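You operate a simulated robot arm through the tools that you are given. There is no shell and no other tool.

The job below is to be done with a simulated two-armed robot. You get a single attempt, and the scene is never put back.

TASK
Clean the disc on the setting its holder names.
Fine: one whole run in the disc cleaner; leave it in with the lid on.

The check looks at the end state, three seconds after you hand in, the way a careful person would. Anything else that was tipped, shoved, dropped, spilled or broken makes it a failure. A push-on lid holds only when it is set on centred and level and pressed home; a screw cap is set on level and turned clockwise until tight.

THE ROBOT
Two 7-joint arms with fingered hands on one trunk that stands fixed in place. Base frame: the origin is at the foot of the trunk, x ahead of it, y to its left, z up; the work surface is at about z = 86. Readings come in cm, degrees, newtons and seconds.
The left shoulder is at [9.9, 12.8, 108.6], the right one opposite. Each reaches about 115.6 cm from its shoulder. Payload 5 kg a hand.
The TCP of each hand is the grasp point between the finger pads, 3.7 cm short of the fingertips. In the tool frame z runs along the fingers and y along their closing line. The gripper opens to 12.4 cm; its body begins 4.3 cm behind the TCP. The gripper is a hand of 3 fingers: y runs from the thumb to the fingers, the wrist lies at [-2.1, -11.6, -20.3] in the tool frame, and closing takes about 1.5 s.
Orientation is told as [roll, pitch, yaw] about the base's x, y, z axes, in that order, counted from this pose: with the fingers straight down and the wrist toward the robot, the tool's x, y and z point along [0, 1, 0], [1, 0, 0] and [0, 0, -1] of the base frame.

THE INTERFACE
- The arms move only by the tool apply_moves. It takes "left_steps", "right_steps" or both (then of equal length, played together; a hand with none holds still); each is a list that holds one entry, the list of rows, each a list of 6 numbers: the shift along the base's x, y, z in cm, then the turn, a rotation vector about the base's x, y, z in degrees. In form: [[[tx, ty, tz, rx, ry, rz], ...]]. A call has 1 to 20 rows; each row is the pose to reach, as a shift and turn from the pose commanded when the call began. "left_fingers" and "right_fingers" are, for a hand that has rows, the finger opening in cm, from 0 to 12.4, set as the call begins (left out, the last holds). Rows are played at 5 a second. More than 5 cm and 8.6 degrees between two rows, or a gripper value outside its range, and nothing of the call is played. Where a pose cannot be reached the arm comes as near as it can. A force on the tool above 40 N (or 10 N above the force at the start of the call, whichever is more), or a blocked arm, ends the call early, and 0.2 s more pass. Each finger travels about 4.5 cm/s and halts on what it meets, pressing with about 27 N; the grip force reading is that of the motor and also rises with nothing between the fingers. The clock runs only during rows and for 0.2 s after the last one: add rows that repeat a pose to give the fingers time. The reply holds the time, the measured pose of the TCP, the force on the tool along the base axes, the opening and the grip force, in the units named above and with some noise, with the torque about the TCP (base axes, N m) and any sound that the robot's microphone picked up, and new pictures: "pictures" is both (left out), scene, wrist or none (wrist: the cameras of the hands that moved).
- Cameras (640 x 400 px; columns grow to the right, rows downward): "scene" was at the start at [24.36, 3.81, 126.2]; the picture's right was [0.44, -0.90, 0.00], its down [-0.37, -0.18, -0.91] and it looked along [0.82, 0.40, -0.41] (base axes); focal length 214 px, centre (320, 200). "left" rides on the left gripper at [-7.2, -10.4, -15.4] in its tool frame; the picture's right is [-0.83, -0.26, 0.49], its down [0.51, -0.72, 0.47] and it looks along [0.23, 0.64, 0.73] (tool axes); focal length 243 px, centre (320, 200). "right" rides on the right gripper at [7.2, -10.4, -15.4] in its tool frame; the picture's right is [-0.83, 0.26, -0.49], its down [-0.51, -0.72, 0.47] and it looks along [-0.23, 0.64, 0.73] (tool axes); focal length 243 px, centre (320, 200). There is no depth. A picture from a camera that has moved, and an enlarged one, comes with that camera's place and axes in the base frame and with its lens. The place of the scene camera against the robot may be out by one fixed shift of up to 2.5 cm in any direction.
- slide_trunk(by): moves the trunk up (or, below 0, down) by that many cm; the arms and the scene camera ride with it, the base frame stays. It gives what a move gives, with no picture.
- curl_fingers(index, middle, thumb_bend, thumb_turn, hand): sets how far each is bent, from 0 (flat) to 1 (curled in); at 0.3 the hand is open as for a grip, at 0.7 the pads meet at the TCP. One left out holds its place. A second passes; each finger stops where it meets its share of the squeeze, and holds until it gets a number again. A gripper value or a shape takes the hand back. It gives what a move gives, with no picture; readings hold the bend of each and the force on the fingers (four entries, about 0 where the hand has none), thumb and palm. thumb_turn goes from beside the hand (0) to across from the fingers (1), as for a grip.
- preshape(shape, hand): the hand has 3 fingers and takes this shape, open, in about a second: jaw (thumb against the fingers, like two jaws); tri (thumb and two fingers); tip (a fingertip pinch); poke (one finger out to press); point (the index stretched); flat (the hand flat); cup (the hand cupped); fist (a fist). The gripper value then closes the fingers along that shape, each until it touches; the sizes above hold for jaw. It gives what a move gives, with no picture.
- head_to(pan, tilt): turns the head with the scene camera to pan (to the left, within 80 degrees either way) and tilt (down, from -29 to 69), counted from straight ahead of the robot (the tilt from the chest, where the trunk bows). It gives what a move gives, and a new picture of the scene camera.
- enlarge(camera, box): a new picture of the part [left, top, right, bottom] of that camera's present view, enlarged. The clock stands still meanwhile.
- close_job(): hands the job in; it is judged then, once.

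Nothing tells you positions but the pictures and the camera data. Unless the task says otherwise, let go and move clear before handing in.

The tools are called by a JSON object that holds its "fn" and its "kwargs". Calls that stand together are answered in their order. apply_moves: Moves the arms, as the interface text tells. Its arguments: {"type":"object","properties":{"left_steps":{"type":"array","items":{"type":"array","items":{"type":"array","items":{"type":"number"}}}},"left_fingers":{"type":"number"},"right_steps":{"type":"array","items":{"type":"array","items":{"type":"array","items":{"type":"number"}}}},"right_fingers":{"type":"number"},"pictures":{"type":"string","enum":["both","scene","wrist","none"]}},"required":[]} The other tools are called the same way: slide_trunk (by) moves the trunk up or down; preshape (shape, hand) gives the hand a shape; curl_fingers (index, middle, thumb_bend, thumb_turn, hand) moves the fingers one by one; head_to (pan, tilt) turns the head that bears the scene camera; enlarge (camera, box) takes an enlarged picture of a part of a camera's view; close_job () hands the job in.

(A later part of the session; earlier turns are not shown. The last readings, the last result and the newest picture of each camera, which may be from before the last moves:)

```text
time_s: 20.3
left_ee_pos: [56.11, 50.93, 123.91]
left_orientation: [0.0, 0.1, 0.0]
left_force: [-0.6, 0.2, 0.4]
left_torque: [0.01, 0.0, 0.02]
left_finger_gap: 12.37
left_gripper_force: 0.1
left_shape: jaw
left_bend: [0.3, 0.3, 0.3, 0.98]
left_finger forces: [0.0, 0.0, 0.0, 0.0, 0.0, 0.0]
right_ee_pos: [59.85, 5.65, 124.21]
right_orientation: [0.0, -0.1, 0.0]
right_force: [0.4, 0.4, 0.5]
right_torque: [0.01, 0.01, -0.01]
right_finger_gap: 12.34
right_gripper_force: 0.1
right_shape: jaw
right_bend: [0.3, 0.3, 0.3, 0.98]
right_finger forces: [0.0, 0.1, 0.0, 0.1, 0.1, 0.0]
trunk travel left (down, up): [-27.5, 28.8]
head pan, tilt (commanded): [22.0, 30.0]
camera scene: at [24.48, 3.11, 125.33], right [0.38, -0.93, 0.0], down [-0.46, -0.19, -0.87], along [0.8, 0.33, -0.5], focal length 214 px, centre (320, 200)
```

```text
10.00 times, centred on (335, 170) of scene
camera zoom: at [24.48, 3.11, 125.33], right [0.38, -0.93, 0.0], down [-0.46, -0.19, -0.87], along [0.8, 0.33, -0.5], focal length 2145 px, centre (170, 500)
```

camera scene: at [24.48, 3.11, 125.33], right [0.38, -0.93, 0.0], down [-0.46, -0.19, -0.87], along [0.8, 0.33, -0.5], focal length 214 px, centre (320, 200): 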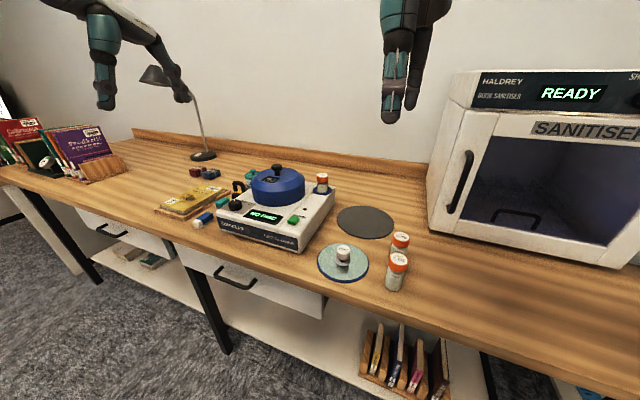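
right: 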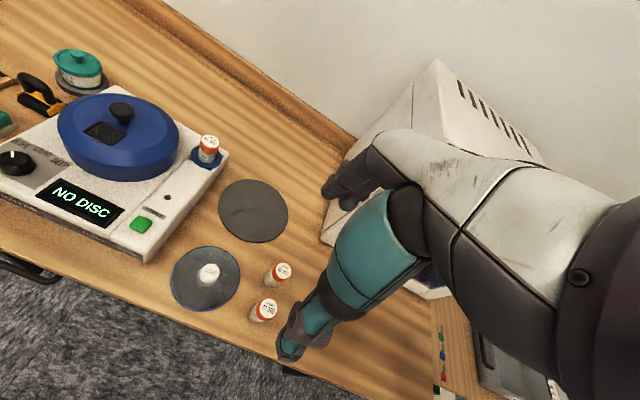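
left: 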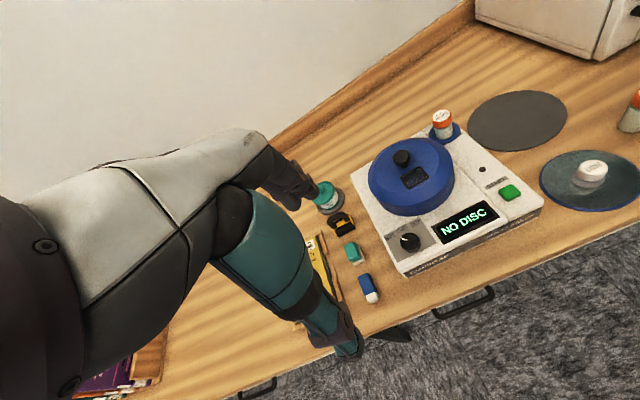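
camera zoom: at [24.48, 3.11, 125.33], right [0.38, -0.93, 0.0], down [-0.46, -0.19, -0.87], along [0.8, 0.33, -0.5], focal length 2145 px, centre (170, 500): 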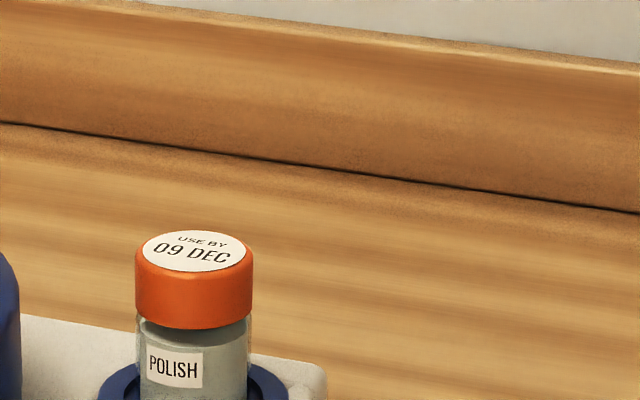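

No date gives me reason to touch the polish. From the two wrist views I place the following:

| Item | Position (x, y, z) |
|---|---|
| Disc holder knob | about (63.4, 12.7, 90.7) |
| Lid knob | (76.3, 37.5, 102.5) |
| Dial | (64.3, 43.8, 96), pointing at WIPE |
| START | (64.2, 26.2, 94.5) |
| Grey parking mat | (83, 10) |

I'll bring both hands closer for a better look.

{"fn": "apply_moves", "kwargs": {"left_steps": [[[1.5, -1, -3.5, 0, 0, 0], [3, -2, -7, 0, 0, 0], [4.5, -3, -10, 0, 0, 0], [4.5, -3, -10, 0, 0, 0]]], "right_steps": [[[0, 1, -3.5, 0, 0, 0], [0, 2, -7, 0, 0, 0], [0, 3, -10, 0, 0, 0], [0, 3, -10, 0, 0, 0]]], "pictures": "both"}}

```text
time_s: 21.3
left_ee_pos: [60.48, 47.86, 113.6]
left_orientation: [0.0, -0.1, -0.1]
left_force: [-0.1, 0.7, 0.2]
left_torque: [0.0, 0.0, 0.01]
left_finger_gap: 12.37
left_gripper_force: 0.1
left_shape: jaw
left_bend: [0.3, 0.3, 0.3, 0.98]
left_finger forces: [0.1, 0.0, 0.0, 0.0, 0.1, 0.0]
right_ee_pos: [59.87, 8.58, 114.34]
right_orientation: [0.0, -0.1, 0.0]
right_force: [0.1, -0.4, 0.4]
right_torque: [-0.01, -0.03, 0.0]
right_finger_gap: 12.39
right_gripper_force: 0.2
right_shape: jaw
right_bend: [0.3, 0.3, 0.3, 0.98]
right_finger forces: [0.0, 0.0, 0.1, 0.0, 0.0, 0.0]
trunk travel left (down, up): [-27.5, 28.8]
head pan, tilt (commanded): [22.0, 30.0]
camera scene: at [24.42, 3.11, 125.34], right [0.37, -0.93, 0.0], down [-0.46, -0.19, -0.87], along [0.8, 0.32, -0.5], focal length 214 px, centre (320, 200)
camera right: at [49.25, 15.85, 129.51], right [0.26, -0.83, 0.49], down [-0.72, -0.51, -0.47], along [0.64, -0.23, -0.73], focal length 243 px, centre (320, 200)
camera left: at [50.16, 40.58, 128.9], right [-0.26, -0.83, -0.49], down [-0.72, 0.51, -0.47], along [0.64, 0.23, -0.73], focal length 243 px, centre (320, 200)
```

scene: 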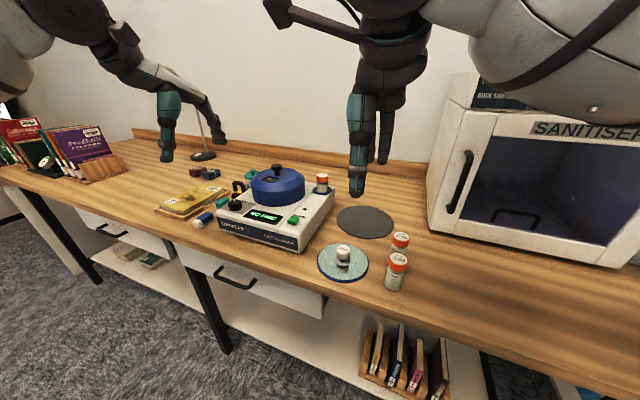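
right: 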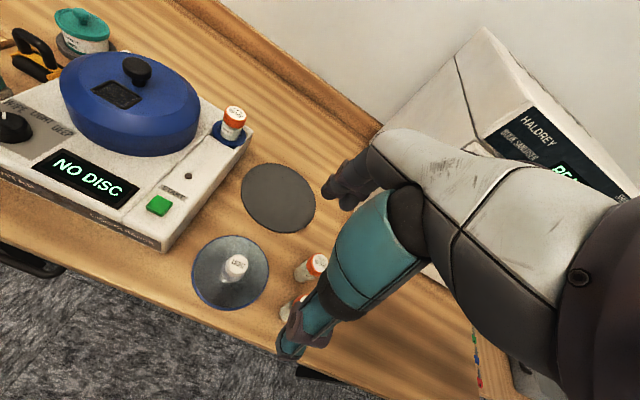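
left: 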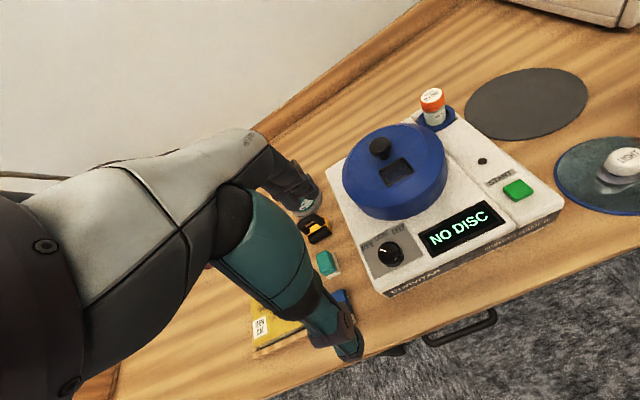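

Both hands are clear. I'll enlarge the dial and the lid from the left hand, and the disc from both hands.

{"fn": "enlarge", "kwargs": {"camera": "left", "box": [340, 200, 440, 290]}}

{"fn": "enlarge", "kwargs": {"camera": "left", "box": [330, 80, 490, 230]}}

{"fn": "enlarge", "kwargs": {"camera": "right", "box": [180, 220, 290, 320]}}

{"fn": "enlarge", "kwargs": {"camera": "right", "box": [0, 40, 260, 250]}}

{"fn": "enlarge", "kwargs": {"camera": "left", "box": [540, 120, 640, 230]}}

{"fn": "enlarge", "kwargs": {"camera": "scene", "box": [300, 220, 420, 300]}}

```text
4.44 times, centred on (390, 245) of left
camera zoom: at [50.16, 40.58, 128.9], right [-0.26, -0.83, -0.49], down [-0.72, 0.51, -0.47], along [0.64, 0.23, -0.73], focal length 1078 px, centre (9, 0)
```

zoom: 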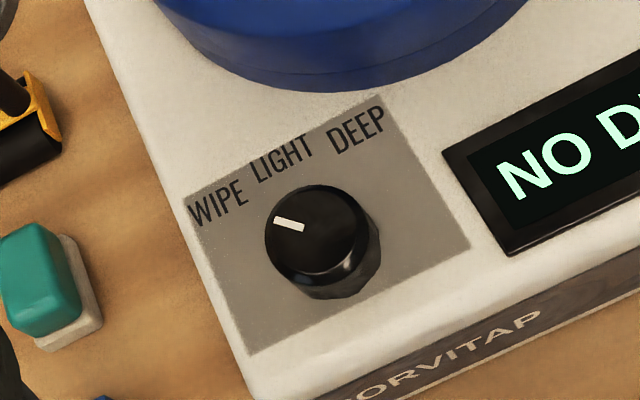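

```text
2.67 times, centred on (410, 155) of left
camera zoom: at [50.16, 40.58, 128.9], right [-0.26, -0.83, -0.49], down [-0.72, 0.51, -0.47], along [0.64, 0.23, -0.73], focal length 647 px, centre (80, 320)
```

zoom: 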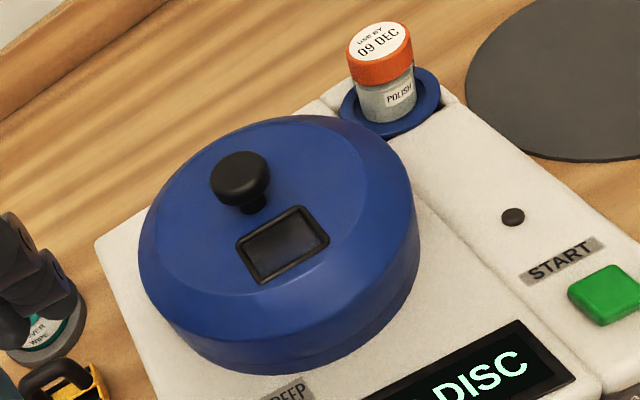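

```text
4.00 times, centred on (235, 270) of right
camera zoom: at [49.25, 15.85, 129.51], right [0.26, -0.83, 0.49], down [-0.72, -0.51, -0.47], along [0.64, -0.23, -0.73], focal length 970 px, centre (660, -80)
```

zoom: 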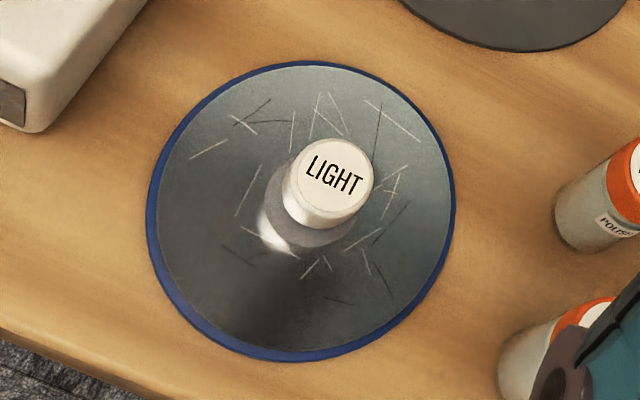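

```text
1.90 times, centred on (130, 145) of right
camera zoom: at [49.25, 15.85, 129.51], right [0.26, -0.83, 0.49], down [-0.72, -0.51, -0.47], along [0.64, -0.23, -0.73], focal length 462 px, centre (682, 305)
```

zoom: 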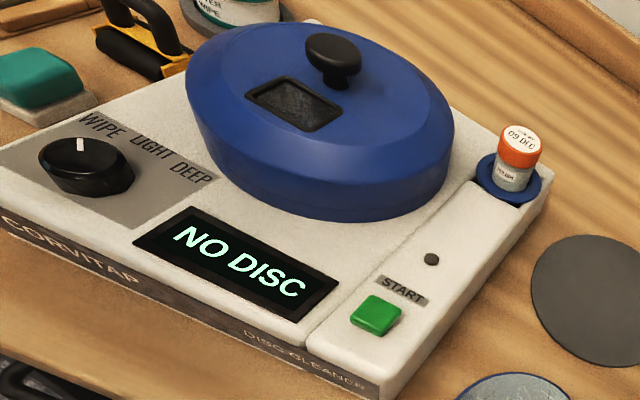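

```text
3.64 times, centred on (590, 175) of left
camera zoom: at [50.16, 40.58, 128.9], right [-0.26, -0.83, -0.49], down [-0.72, 0.51, -0.47], along [0.64, 0.23, -0.73], focal length 882 px, centre (-662, 291)
```

zoom: 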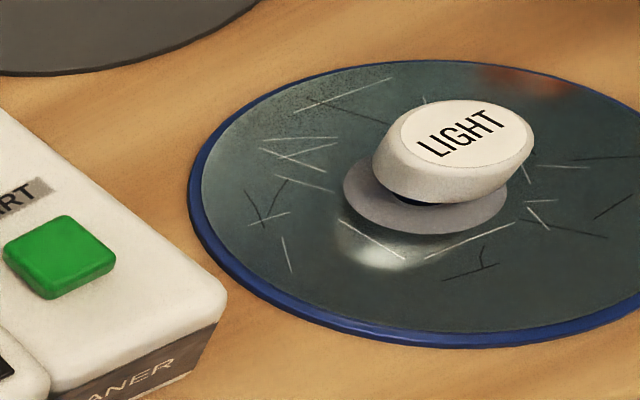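

```text
5.00 times, centred on (360, 260) of scene
camera zoom: at [24.42, 3.11, 125.34], right [0.37, -0.93, 0.0], down [-0.46, -0.19, -0.87], along [0.8, 0.32, -0.5], focal length 1072 px, centre (120, -100)
```

zoom: 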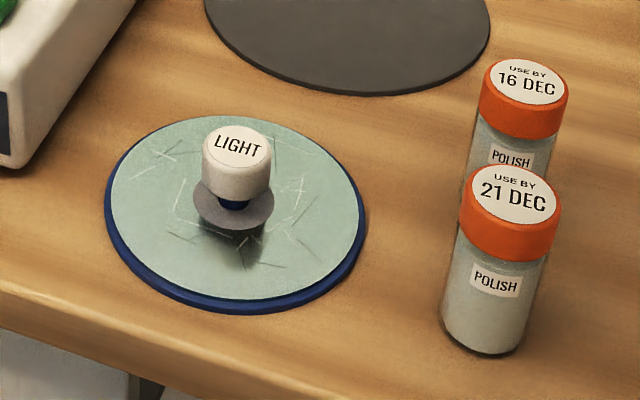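

The dial mark points at WIPE and LIGHT is straight ahead, so it needs about 45° clockwise. I'll narrow the left hand's fingers to see how the tips sit before approaching the dial.

{"fn": "apply_moves", "kwargs": {"left_steps": [[[0, 0, 0, 0, 0, 0], [0, 0, 0, 0, 0, 0], [0, 0, 0, 0, 0, 0], [0, 0, 0, 0, 0, 0], [0, 0, 0, 0, 0, 0], [0, 0, 0, 0, 0, 0]]], "left_fingers": 5, "pictures": "both"}}

{"fn": "enlarge", "kwargs": {"camera": "scene", "box": [80, 50, 280, 230]}}

{"fn": "enlarge", "kwargs": {"camera": "left", "box": [200, 130, 400, 370]}}

```text
time_s: 22.7
left_ee_pos: [60.73, 47.8, 113.76]
left_orientation: [-0.1, 0.0, 0.0]
left_force: [-0.2, -0.5, 0.5]
left_torque: [0.01, 0.0, 0.01]
left_finger_gap: 5.03
left_gripper_force: 0.1
left_shape: jaw
left_bend: [0.74, 0.49, 0.72, 1.0]
left_finger forces: [0.0, 0.0, 0.0, 0.0, 0.1, 0.0]
right_ee_pos: [59.78, 8.64, 114.13]
right_orientation: [0.1, -0.1, 0.0]
right_force: [-0.2, -0.1, -0.3]
right_torque: [-0.02, -0.02, 0.0]
right_finger_gap: 12.37
right_gripper_force: 0.1
right_shape: jaw
right_bend: [0.3, 0.3, 0.3, 0.98]
right_finger forces: [0.0, 0.0, 0.0, 0.2, 0.1, 0.0]
trunk travel left (down, up): [-27.5, 28.8]
head pan, tilt (commanded): [22.0, 30.0]
camera scene: at [24.48, 3.11, 125.32], right [0.37, -0.93, 0.0], down [-0.46, -0.19, -0.87], along [0.8, 0.32, -0.5], focal length 214 px, centre (320, 200)
camera left: at [50.22, 40.59, 128.9], right [-0.26, -0.83, -0.49], down [-0.72, 0.51, -0.47], along [0.64, 0.23, -0.73], focal length 243 px, centre (320, 200)
```

scene: 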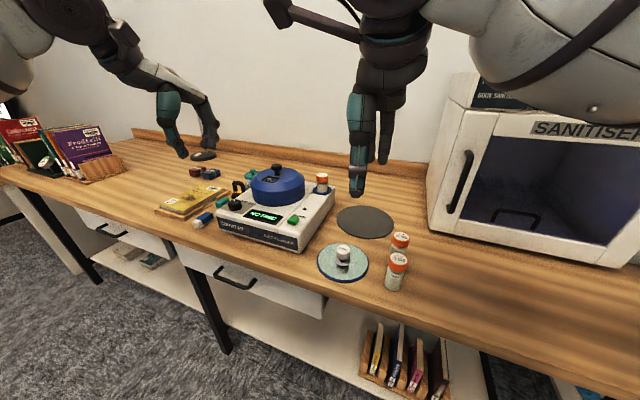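
left: 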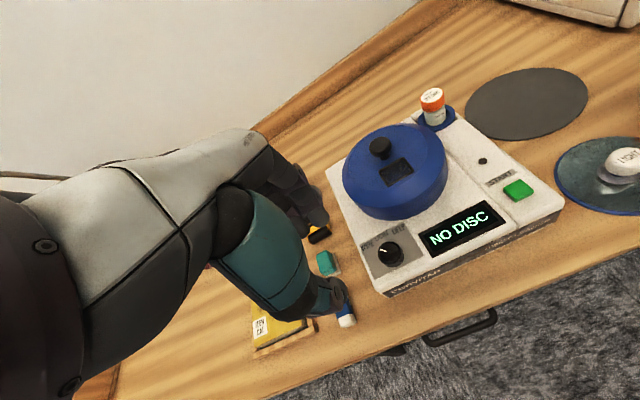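

```text
2.22 times, centred on (180, 140) of scene
camera zoom: at [24.48, 3.11, 125.32], right [0.37, -0.93, 0.0], down [-0.46, -0.19, -0.87], along [0.8, 0.32, -0.5], focal length 477 px, centre (631, 333)
```

zoom: 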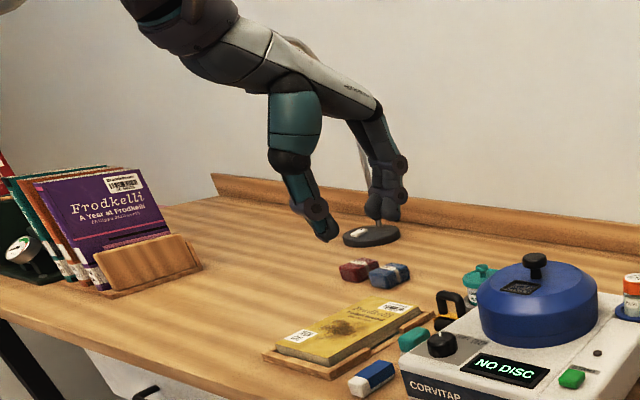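

```text
1.67 times, centred on (300, 250) of left
camera zoom: at [50.22, 40.59, 128.9], right [-0.26, -0.83, -0.49], down [-0.72, 0.51, -0.47], along [0.64, 0.23, -0.73], focal length 404 px, centre (353, 117)
```

zoom: 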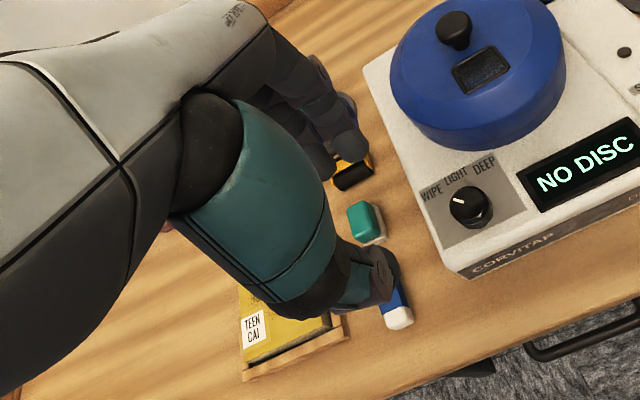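

The tips sit about 3.7 cm below the TCP as stated. I'll bring the left hand above the dial, yawed +55° so the fingers clear the lid, and look again.

{"fn": "apply_moves", "kwargs": {"left_steps": [[[0.5, -0.5, -0.8, 0, 0, 8], [1.0, -1.1, -1.6, 0, 0, 16], [1.5, -1.6, -2.4, 0, 0, 24], [2.0, -2.2, -3.2, 0, 0, 32], [2.6, -2.7, -4, 0, 0, 40], [3.1, -3.3, -5, 0, 0, 48], [3.6, -3.8, -6, 0, 0, 55], [3.6, -3.8, -6, 0, 0, 55]]], "left_fingers": 5, "pictures": "both"}}

```text
time_s: 24.5
left_ee_pos: [64.15, 44.07, 108.02]
left_orientation: [0.0, 0.1, 55.0]
left_force: [1.6, 0.3, -0.5]
left_torque: [0.01, -0.07, -0.01]
left_finger_gap: 5.03
left_gripper_force: 0.1
left_shape: jaw
left_bend: [0.74, 0.49, 0.72, 1.0]
left_finger forces: [0.0, 0.0, 0.1, 0.1, 0.0, 0.0]
right_ee_pos: [59.89, 8.76, 114.29]
right_orientation: [0.2, 0.0, 0.0]
right_force: [-0.4, 0.5, 0.7]
right_torque: [0.0, -0.01, 0.01]
right_finger_gap: 12.34
right_gripper_force: 0.0
right_shape: jaw
right_bend: [0.3, 0.3, 0.3, 0.98]
right_finger forces: [0.0, 0.1, 0.1, 0.1, 0.0, 0.1]
trunk travel left (down, up): [-27.5, 28.8]
head pan, tilt (commanded): [22.0, 30.0]
camera scene: at [24.42, 3.16, 125.33], right [0.37, -0.93, 0.0], down [-0.46, -0.19, -0.87], along [0.8, 0.32, -0.5], focal length 214 px, centre (320, 200)
camera left: at [64.11, 31.58, 123.19], right [0.53, -0.69, -0.49], down [-0.83, -0.3, -0.47], along [0.18, 0.66, -0.73], focal length 243 px, centre (320, 200)
```

scene: 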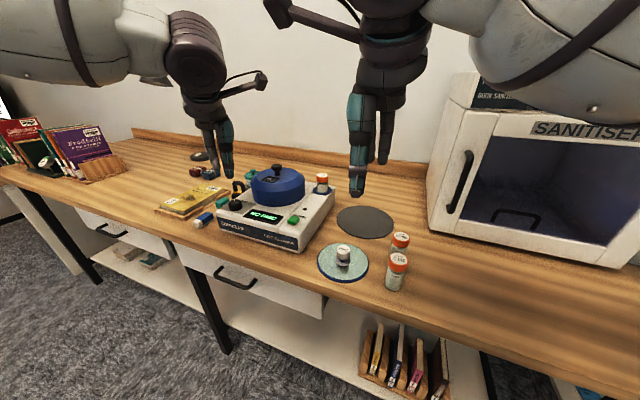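
left: 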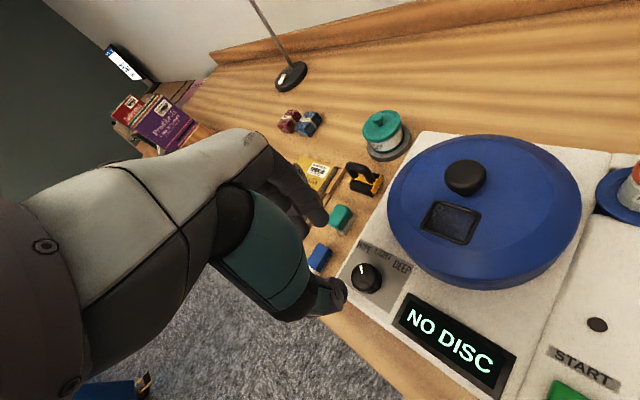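

{"fn": "enlarge", "kwargs": {"camera": "left", "box": [320, 230, 420, 310]}}

{"fn": "enlarge", "kwargs": {"camera": "scene", "box": [160, 90, 300, 230]}}

{"fn": "enlarge", "kwargs": {"camera": "left", "box": [240, 160, 400, 330]}}

```text
5.00 times, centred on (370, 270) of left
camera zoom: at [64.11, 31.58, 123.19], right [0.53, -0.69, -0.49], down [-0.83, -0.3, -0.47], along [0.18, 0.66, -0.73], focal length 1213 px, centre (70, -150)
```

zoom: 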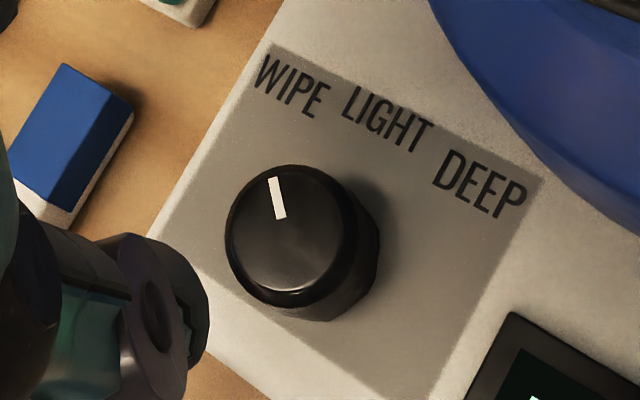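

```text
2.86 times, centred on (230, 160) of scene
camera zoom: at [24.42, 3.16, 125.33], right [0.37, -0.93, 0.0], down [-0.46, -0.19, -0.87], along [0.8, 0.32, -0.5], focal length 613 px, centre (577, 314)
```

zoom: 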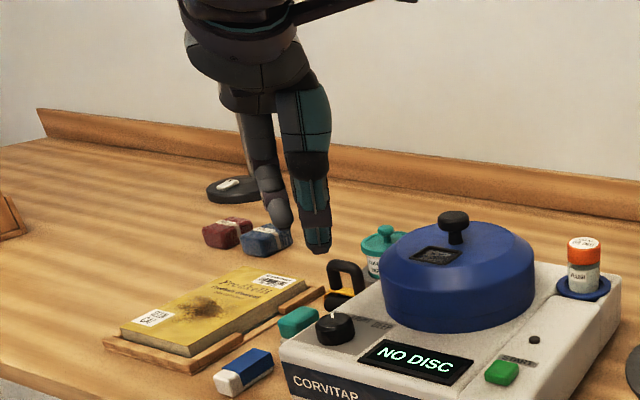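

```text
2.35 times, centred on (320, 245) of left
camera zoom: at [64.11, 31.58, 123.19], right [0.53, -0.69, -0.49], down [-0.83, -0.3, -0.47], along [0.18, 0.66, -0.73], focal length 571 px, centre (320, 94)
```

zoom: 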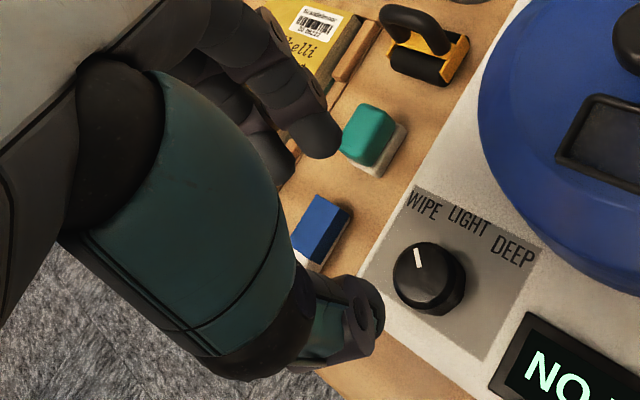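

The dial sits at about (64.3, 44.1) under the open fingers. I'll descend over it, then check before closing.

{"fn": "apply_moves", "kwargs": {"left_steps": [[[0.15, 0.03, -2.5, 0, 0, 0], [0.15, 0.03, -5, 0, 0, 0], [0.15, 0.03, -7, 0, 0, 0], [0.15, 0.03, -8.4, 0, 0, 0], [0.15, 0.03, -9.2, 0, 0, 0], [0.15, 0.03, -9.2, 0, 0, 0]]], "pictures": "both"}}

{"fn": "enlarge", "kwargs": {"camera": "left", "box": [240, 160, 400, 330]}}

{"fn": "enlarge", "kwargs": {"camera": "scene", "box": [180, 150, 300, 240]}}

```text
time_s: 25.9
left_ee_pos: [64.43, 44.17, 98.63]
left_orientation: [-0.1, -0.1, 55.0]
left_force: [0.7, 0.8, 0.0]
left_torque: [0.0, 0.0, 0.0]
left_finger_gap: 5.05
left_gripper_force: 0.0
left_shape: jaw
left_bend: [0.74, 0.49, 0.72, 1.0]
left_finger forces: [0.1, 0.0, 0.0, 0.0, 0.0, 0.1]
right_ee_pos: [59.88, 8.73, 114.28]
right_orientation: [-0.1, -0.1, 0.0]
right_force: [0.5, 0.0, -0.5]
right_torque: [-0.02, -0.02, 0.01]
right_finger_gap: 12.38
right_gripper_force: 0.2
right_shape: jaw
right_bend: [0.3, 0.3, 0.3, 0.98]
right_finger forces: [0.0, 0.0, 0.0, 0.0, 0.1, 0.1]
trunk travel left (down, up): [-27.5, 28.8]
head pan, tilt (commanded): [22.0, 30.0]
camera scene: at [24.48, 3.1, 125.32], right [0.37, -0.93, 0.0], down [-0.46, -0.19, -0.87], along [0.8, 0.32, -0.5], focal length 214 px, centre (320, 200)
camera left: at [64.41, 31.45, 113.84], right [0.53, -0.69, -0.49], down [-0.83, -0.3, -0.47], along [0.18, 0.66, -0.73], focal length 243 px, centre (320, 200)
```

scene: 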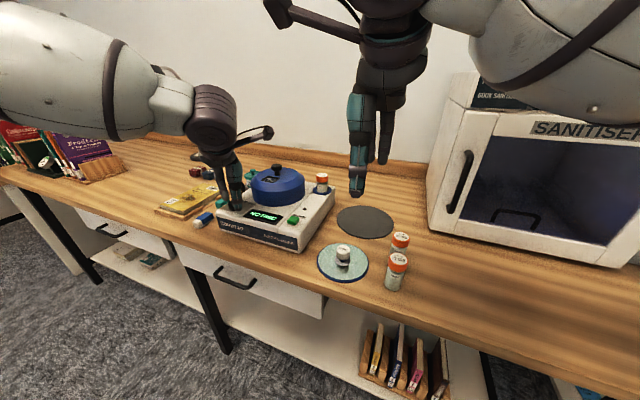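
left: 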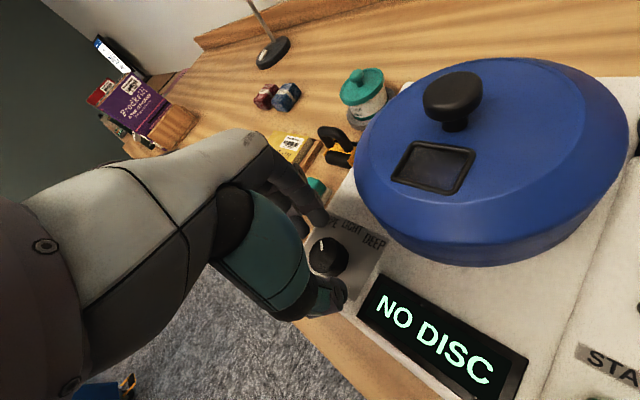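

```text
2.35 times, centred on (320, 245) of left
camera zoom: at [64.41, 31.45, 113.84], right [0.53, -0.69, -0.49], down [-0.83, -0.3, -0.47], along [0.18, 0.66, -0.73], focal length 571 px, centre (320, 94)
```

zoom: 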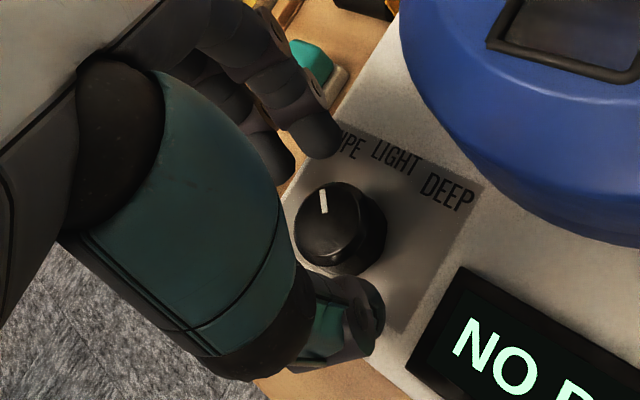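

```text
4.44 times, centred on (240, 195) of scene
camera zoom: at [24.48, 3.1, 125.32], right [0.37, -0.93, 0.0], down [-0.46, -0.19, -0.87], along [0.8, 0.32, -0.5], focal length 953 px, centre (676, 222)
```

zoom: 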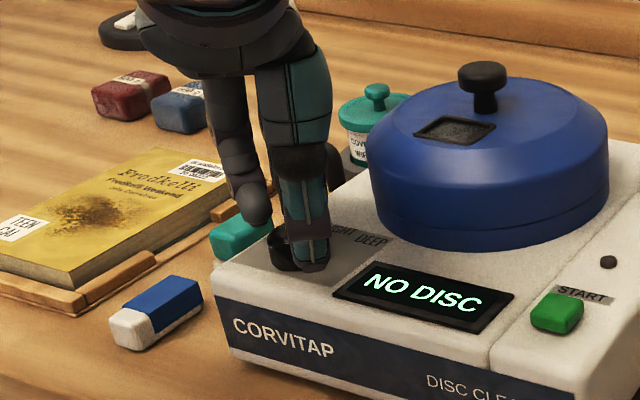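

The dial is between thumb and fingers. I'll nudge to centre, lower slightly and close on it.

{"fn": "apply_moves", "kwargs": {"left_steps": [[[0.05, -0.25, -0.3, 0, 0, 0], [0.05, -0.25, -0.3, 0, 0, 0]]], "pictures": "none"}}

{"fn": "apply_moves", "kwargs": {"left_steps": [[[0, 0, 0, 0, 0, 0], [0, 0, 0, 0, 0, 0], [0, 0, 0, 0, 0, 0], [0, 0, 0, 0, 0, 0], [0, 0, 0, 0, 0, 0]]], "left_fingers": 2.2, "pictures": "wrist"}}

{"fn": "enlarge", "kwargs": {"camera": "left", "box": [240, 160, 400, 330]}}

```text
time_s: 26.5
left_ee_pos: [64.4, 43.89, 98.41]
left_orientation: [0.0, 0.1, 55.0]
left_force: [0.1, -0.4, -0.3]
left_torque: [0.0, 0.0, -0.02]
left_finger_gap: 5.04
left_gripper_force: 0.1
left_shape: jaw
left_bend: [0.74, 0.49, 0.72, 1.0]
left_finger forces: [0.0, 0.1, 0.0, 0.0, 0.0, 0.1]
right_ee_pos: [59.84, 8.63, 114.15]
right_orientation: [0.0, -0.1, 0.0]
right_force: [0.0, 0.1, -0.1]
right_torque: [0.01, 0.02, 0.0]
right_finger_gap: 12.37
right_gripper_force: 0.1
right_shape: jaw
right_bend: [0.3, 0.3, 0.3, 0.98]
right_finger forces: [0.0, 0.0, 0.0, 0.0, 0.0, 0.0]
trunk travel left (down, up): [-27.5, 28.8]
head pan, tilt (commanded): [22.0, 30.0]
```

```text
time_s: 27.7
left_ee_pos: [64.52, 43.92, 98.76]
left_orientation: [-0.2, -0.3, 55.1]
left_force: [9.8, 1.5, 25.3]
left_torque: [0.12, -0.46, 0.01]
left_finger_gap: 1.84
left_gripper_force: 27.0
left_shape: jaw
left_bend: [0.73, 0.6, 0.77, 1.0]
left_finger forces: [22.7, 10.7, 0.0, 0.0, 34.1, 0.0]
right_ee_pos: [59.78, 8.49, 114.34]
right_orientation: [0.2, -0.1, 0.0]
right_force: [0.1, 0.7, -1.1]
right_torque: [0.01, 0.0, 0.01]
right_finger_gap: 12.37
right_gripper_force: 0.3
right_shape: jaw
right_bend: [0.3, 0.3, 0.3, 0.98]
right_finger forces: [0.0, 0.0, 0.0, 0.0, 0.1, 0.0]
trunk travel left (down, up): [-27.5, 28.8]
head pan, tilt (commanded): [22.0, 30.0]
camera left: at [64.44, 31.13, 113.87], right [0.53, -0.69, -0.49], down [-0.83, -0.3, -0.48], along [0.18, 0.66, -0.73], focal length 243 px, centre (320, 200)
```

left: 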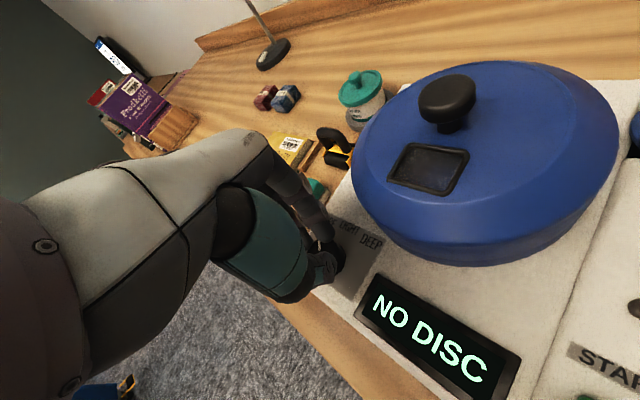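

```text
2.35 times, centred on (320, 245) of left
camera zoom: at [64.44, 31.13, 113.87], right [0.53, -0.69, -0.49], down [-0.83, -0.3, -0.48], along [0.18, 0.66, -0.73], focal length 571 px, centre (320, 94)
```

zoom: 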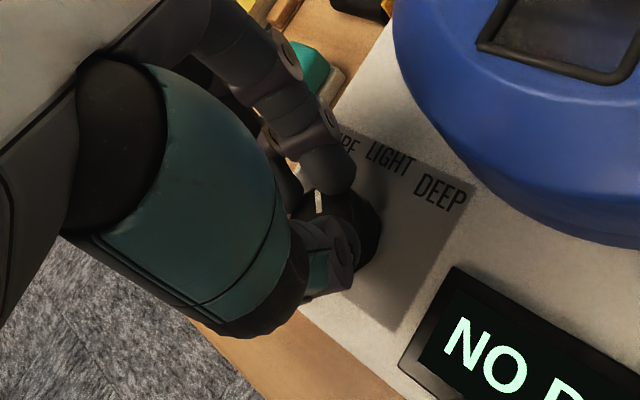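

The fingers hold the dial (about 23–34 N). I'll turn it clockwise 45° and look.

{"fn": "apply_moves", "kwargs": {"left_steps": [[[0, 0, 0.15, 0, 0, -8], [0, 0, 0.15, 0, 0, -16], [0, 0, 0.15, 0, 0, -24], [0, 0, 0.15, 0, 0, -32], [0, 0, 0.15, 0, 0, -40], [0, 0, 0.15, 0, 0, -45], [0, 0, 0.15, 0, 0, -45]]], "pictures": "wrist"}}

{"fn": "enlarge", "kwargs": {"camera": "left", "box": [240, 160, 400, 330]}}

{"fn": "enlarge", "kwargs": {"camera": "scene", "box": [180, 150, 300, 240]}}

```text
time_s: 29.3
left_ee_pos: [64.26, 43.73, 98.73]
left_orientation: [0.1, -0.2, 9.9]
left_force: [3.0, 0.6, 26.4]
left_torque: [0.01, -0.25, 0.0]
left_finger_gap: 1.79
left_gripper_force: 26.4
left_shape: jaw
left_bend: [0.73, 0.61, 0.77, 1.0]
left_finger forces: [22.1, 11.8, 0.0, 0.0, 29.4, 0.0]
right_ee_pos: [59.72, 8.5, 114.38]
right_orientation: [0.1, -0.2, 0.0]
right_force: [-0.4, -0.7, -0.3]
right_torque: [-0.02, 0.03, -0.01]
right_finger_gap: 12.38
right_gripper_force: 0.0
right_shape: jaw
right_bend: [0.3, 0.3, 0.3, 0.98]
right_finger forces: [0.0, 0.1, 0.0, 0.1, 0.0, 0.0]
trunk travel left (down, up): [-27.5, 28.8]
head pan, tilt (commanded): [22.0, 30.0]
camera left: at [55.22, 34.82, 113.86], right [-0.11, -0.86, -0.49], down [-0.8, 0.38, -0.47], along [0.59, 0.34, -0.73], focal length 243 px, centre (320, 200)
```

left: 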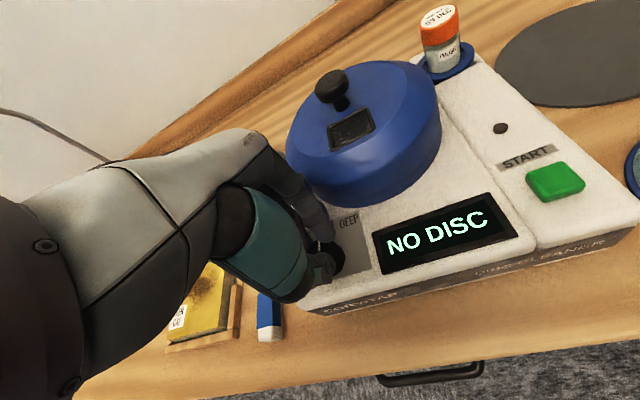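

```text
2.35 times, centred on (320, 245) of left
camera zoom: at [55.22, 34.82, 113.86], right [-0.11, -0.86, -0.49], down [-0.8, 0.38, -0.47], along [0.59, 0.34, -0.73], focal length 571 px, centre (320, 94)
```

zoom: 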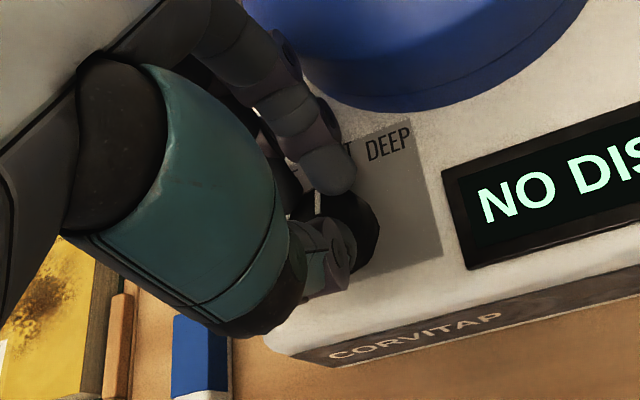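

```text
4.44 times, centred on (240, 195) of scene
camera zoom: at [24.29, 2.95, 125.37], right [0.37, -0.93, 0.0], down [-0.46, -0.19, -0.87], along [0.8, 0.33, -0.5], focal length 953 px, centre (676, 222)
```

zoom: 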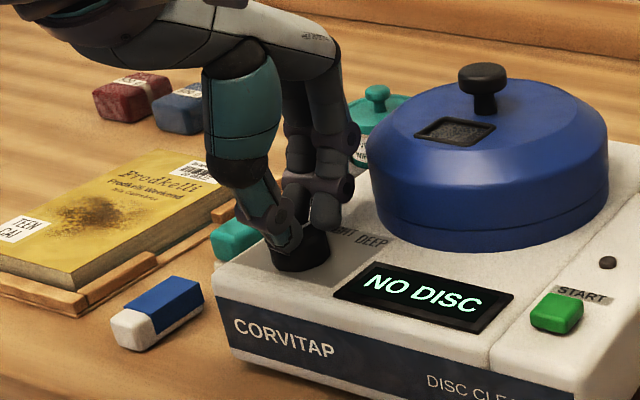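

The mark moved with the hand, so the dial turned. I'll open a little and lift off to check the pointer.

{"fn": "apply_moves", "kwargs": {"left_steps": [[[0, 0, 0, 0, 0, 0], [0, 0, 0.2, 0, 0, 0], [0, 0, 1.5, 0, 0, 0], [0, 0, 4, 0, 0, 0], [0, 0, 8, 0, 0, 0], [-3, 1, 12, 0, 0, 0], [-6, 3, 15, 0, 0, 0], [-6, 3, 15, 0, 0, 0]]], "left_fingers": 4.2, "pictures": "both"}}

{"fn": "enlarge", "kwargs": {"camera": "scene", "box": [180, 150, 300, 240]}}

{"fn": "enlarge", "kwargs": {"camera": "left", "box": [330, 200, 480, 300]}}

```text
refused: row 6 steps farther than a row can; nothing moved
```

```text
4.44 times, centred on (240, 195) of scene
camera zoom: at [24.29, 2.95, 125.37], right [0.37, -0.93, 0.0], down [-0.46, -0.19, -0.87], along [0.8, 0.33, -0.5], focal length 953 px, centre (676, 222)
```

zoom: 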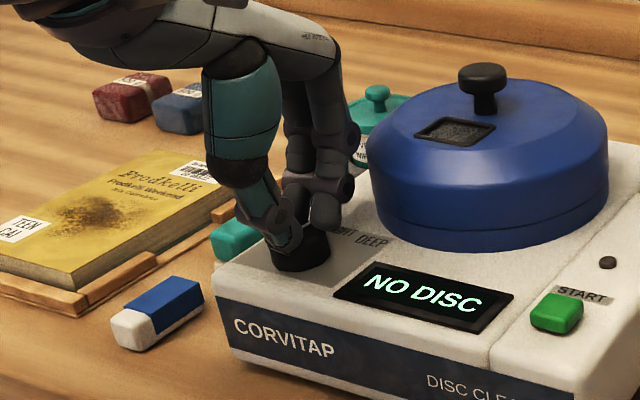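

```text
4.00 times, centred on (405, 250) of left
camera zoom: at [55.22, 34.82, 113.86], right [-0.11, -0.86, -0.49], down [-0.8, 0.38, -0.47], along [0.59, 0.34, -0.73], focal length 970 px, centre (-20, 0)
```

zoom: 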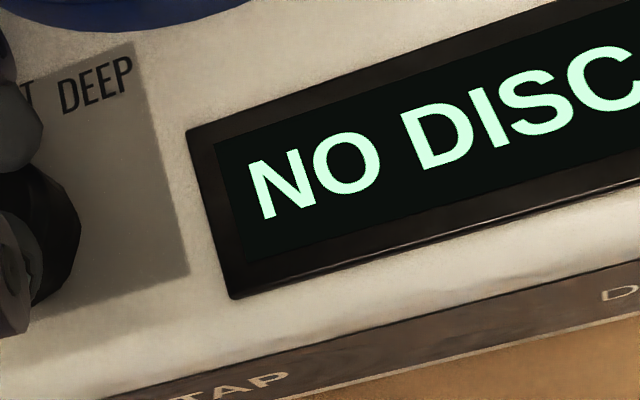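

The last move was refused because its steps were too large. I'll redo it with smaller ones.

{"fn": "apply_moves", "kwargs": {"left_steps": [[[0, 0, 0, 0, 0, 0], [0, 0, 0.2, 0, 0, 0], [0, 0, 1.5, 0, 0, 0], [0, 0, 4, 0, 0, 0], [0, 0, 8, 0, 0, 0], [-2, 1, 11, 0, 0, 0], [-4, 2, 14, 0, 0, 0], [-5, 3, 15, 0, 0, 0], [-5, 3, 15, 0, 0, 0]]], "left_fingers": 4.2, "pictures": "both"}}

{"fn": "enlarge", "kwargs": {"camera": "scene", "box": [180, 150, 300, 240]}}

{"fn": "enlarge", "kwargs": {"camera": "left", "box": [330, 200, 480, 300]}}

```text
time_s: 31.3
left_ee_pos: [59.43, 46.59, 113.42]
left_orientation: [0.0, 0.0, 10.0]
left_force: [-0.5, -0.8, 0.0]
left_torque: [0.02, -0.01, 0.01]
left_finger_gap: 4.17
left_gripper_force: 0.1
left_shape: jaw
left_bend: [0.74, 0.52, 0.73, 1.0]
left_finger forces: [0.0, 0.1, 0.0, 0.1, 0.0, 0.0]
right_ee_pos: [59.87, 8.48, 114.2]
right_orientation: [0.0, -0.1, 0.1]
right_force: [-0.6, 0.5, 0.0]
right_torque: [0.0, -0.02, -0.02]
right_finger_gap: 12.37
right_gripper_force: 0.0
right_shape: jaw
right_bend: [0.3, 0.3, 0.3, 0.98]
right_finger forces: [0.1, 0.0, 0.1, 0.0, 0.0, 0.0]
trunk travel left (down, up): [-27.5, 28.8]
head pan, tilt (commanded): [22.0, 30.0]
camera scene: at [24.48, 3.1, 125.32], right [0.37, -0.93, 0.0], down [-0.46, -0.19, -0.87], along [0.8, 0.32, -0.5], focal length 214 px, centre (320, 200)
camera left: at [50.54, 37.79, 128.73], right [-0.11, -0.86, -0.49], down [-0.8, 0.37, -0.47], along [0.59, 0.34, -0.73], focal length 243 px, centre (320, 200)
```

scene: 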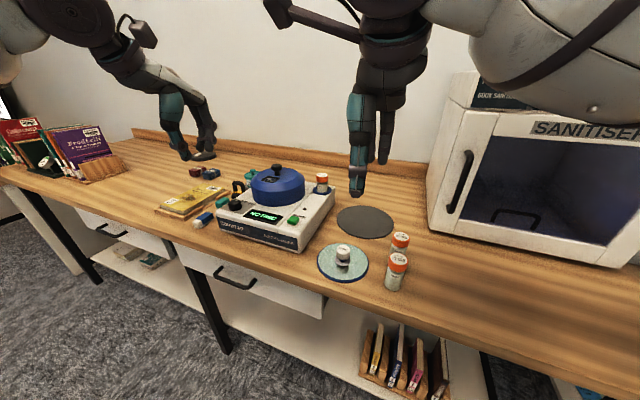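
left: 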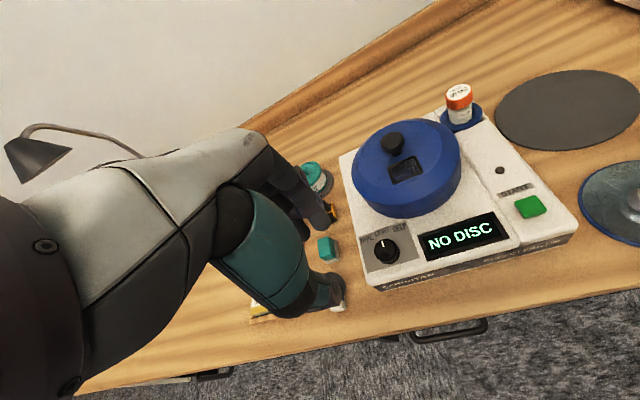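

```text
4.44 times, centred on (240, 195) of scene
camera zoom: at [24.48, 3.1, 125.32], right [0.37, -0.93, 0.0], down [-0.46, -0.19, -0.87], along [0.8, 0.32, -0.5], focal length 953 px, centre (676, 222)
```

zoom: 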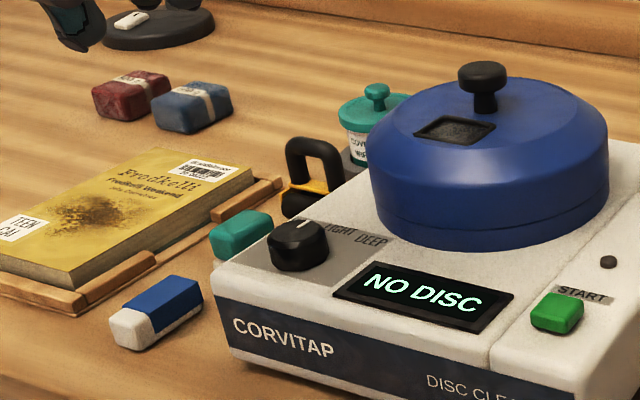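

```text
4.00 times, centred on (405, 250) of left
camera zoom: at [50.54, 37.79, 128.73], right [-0.11, -0.86, -0.49], down [-0.8, 0.37, -0.47], along [0.59, 0.34, -0.73], focal length 970 px, centre (-20, 0)
```

zoom: 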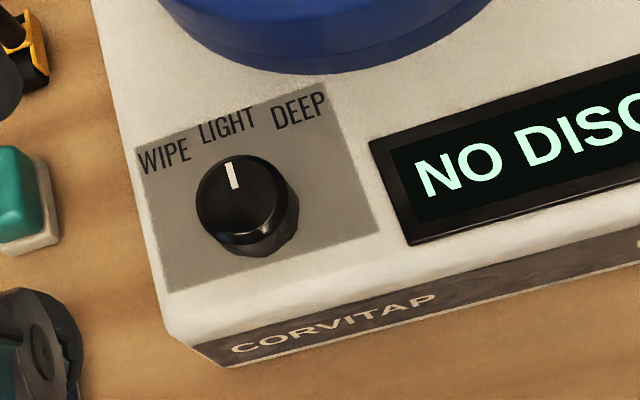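

The dial now points at LIGHT. Next is the lid: I'll park the left arm farther left and bring the right hand above the lid knob at about (76.1, 37.4).

{"fn": "apply_moves", "kwargs": {"left_steps": [[[-2, 3, 2, 0, 0, 0], [-4, 6, 4, 0, 0, 0], [-6, 9, 6, 0, 0, 0], [-8, 12, 8, 0, 0, 0], [-10, 15, 10, 0, 0, 0], [-10, 15, 10, 0, 0, 0], [-10, 15, 10, 0, 0, 0], [-10, 15, 10, 0, 0, 0], [-10, 15, 10, 0, 0, 0], [-10, 15, 10, 0, 0, 0], [-10, 15, 10, 0, 0, 0]]], "right_steps": [[[0, 0, 2, 0, 0, 0], [1, 3, 2, 0, 0, 0], [2, 6, 2, 0, 0, 0], [4, 9, 2, 0, 0, 0], [6, 13, 1, 0, 0, 0], [8, 17, 0, 0, 0, 0], [10, 20, 0, 0, 0, 0], [12, 24, 0, 0, 0, 0], [14, 27, 0, 0, 0, 0], [16.2, 28.8, 0, 0, 0, 0], [16.2, 28.8, 0, 0, 0, 0]]], "right_fingers": 6, "pictures": "both"}}

{"fn": "enlarge", "kwargs": {"camera": "right", "box": [220, 150, 440, 330]}}

{"fn": "enlarge", "kwargs": {"camera": "scene", "box": [200, 90, 360, 240]}}

```text
time_s: 33.7
left_ee_pos: [49.2, 61.72, 123.55]
left_orientation: [-0.1, 0.0, 10.0]
left_force: [-0.6, 0.7, 0.1]
left_torque: [0.05, 0.0, 0.0]
left_finger_gap: 4.18
left_gripper_force: 0.1
left_shape: jaw
left_bend: [0.74, 0.52, 0.73, 1.0]
left_finger forces: [0.0, 0.0, 0.0, 0.0, 0.0, 0.1]
right_ee_pos: [75.98, 37.36, 114.41]
right_orientation: [0.1, -0.2, 0.0]
right_force: [-0.6, -0.6, -0.9]
right_torque: [0.03, 0.03, 0.0]
right_finger_gap: 6.06
right_gripper_force: 0.0
right_shape: jaw
right_bend: [0.74, 0.45, 0.7, 1.0]
right_finger forces: [0.1, 0.1, 0.1, 0.0, 0.1, 0.0]
trunk travel left (down, up): [-27.5, 28.8]
head pan, tilt (commanded): [22.0, 30.0]
camera scene: at [24.46, 3.07, 125.33], right [0.37, -0.93, 0.0], down [-0.46, -0.19, -0.87], along [0.8, 0.32, -0.5], focal length 214 px, centre (320, 200)
camera right: at [65.48, 44.55, 129.6], right [0.26, -0.83, 0.49], down [-0.72, -0.51, -0.47], along [0.64, -0.23, -0.73], focal length 243 px, centre (320, 200)
camera left: at [40.26, 52.86, 138.78], right [-0.11, -0.86, -0.49], down [-0.8, 0.37, -0.47], along [0.59, 0.34, -0.73], focal length 243 px, centre (320, 200)
```

scene: 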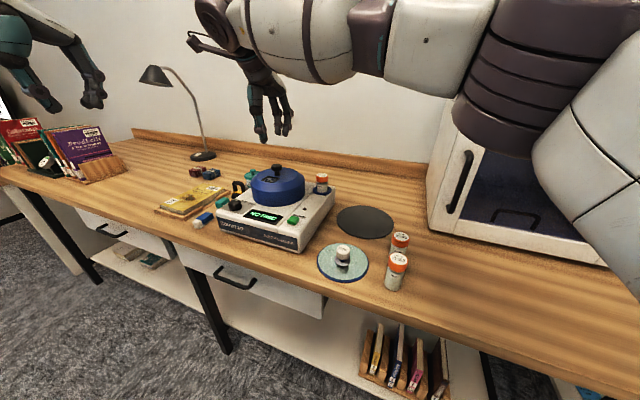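
right: 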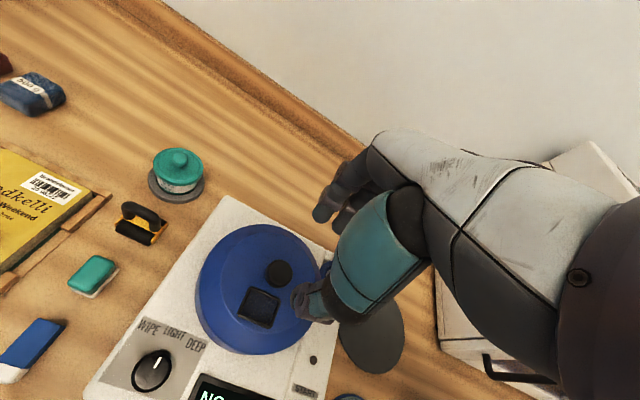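
left: 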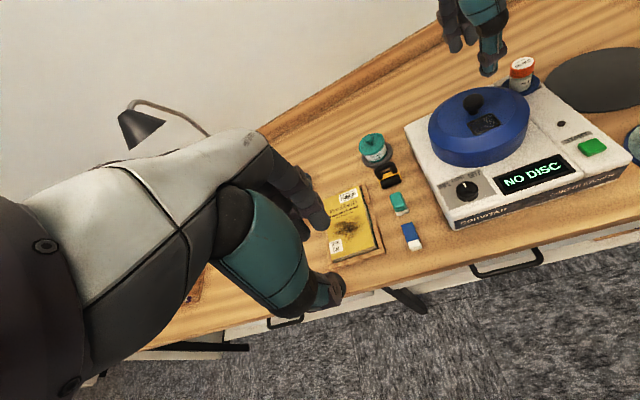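

```text
2.22 times, centred on (330, 240) of right
camera zoom: at [65.48, 44.55, 129.6], right [0.26, -0.83, 0.49], down [-0.72, -0.51, -0.47], along [0.64, -0.23, -0.73], focal length 539 px, centre (298, 111)
```

zoom: 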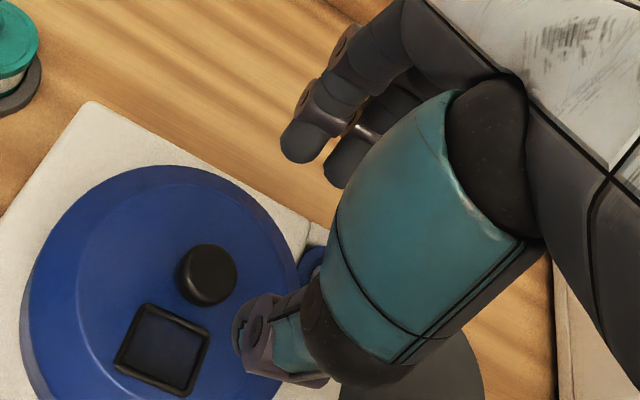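

```text
2.67 times, centred on (280, 165) of scene
camera zoom: at [24.46, 3.07, 125.33], right [0.37, -0.93, 0.0], down [-0.46, -0.19, -0.87], along [0.8, 0.32, -0.5], focal length 572 px, centre (427, 293)
```

zoom: 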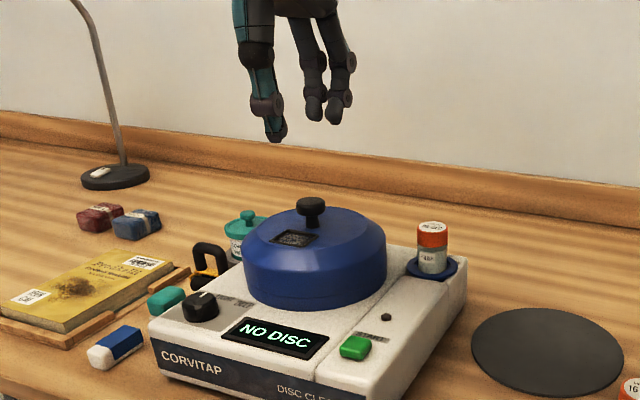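

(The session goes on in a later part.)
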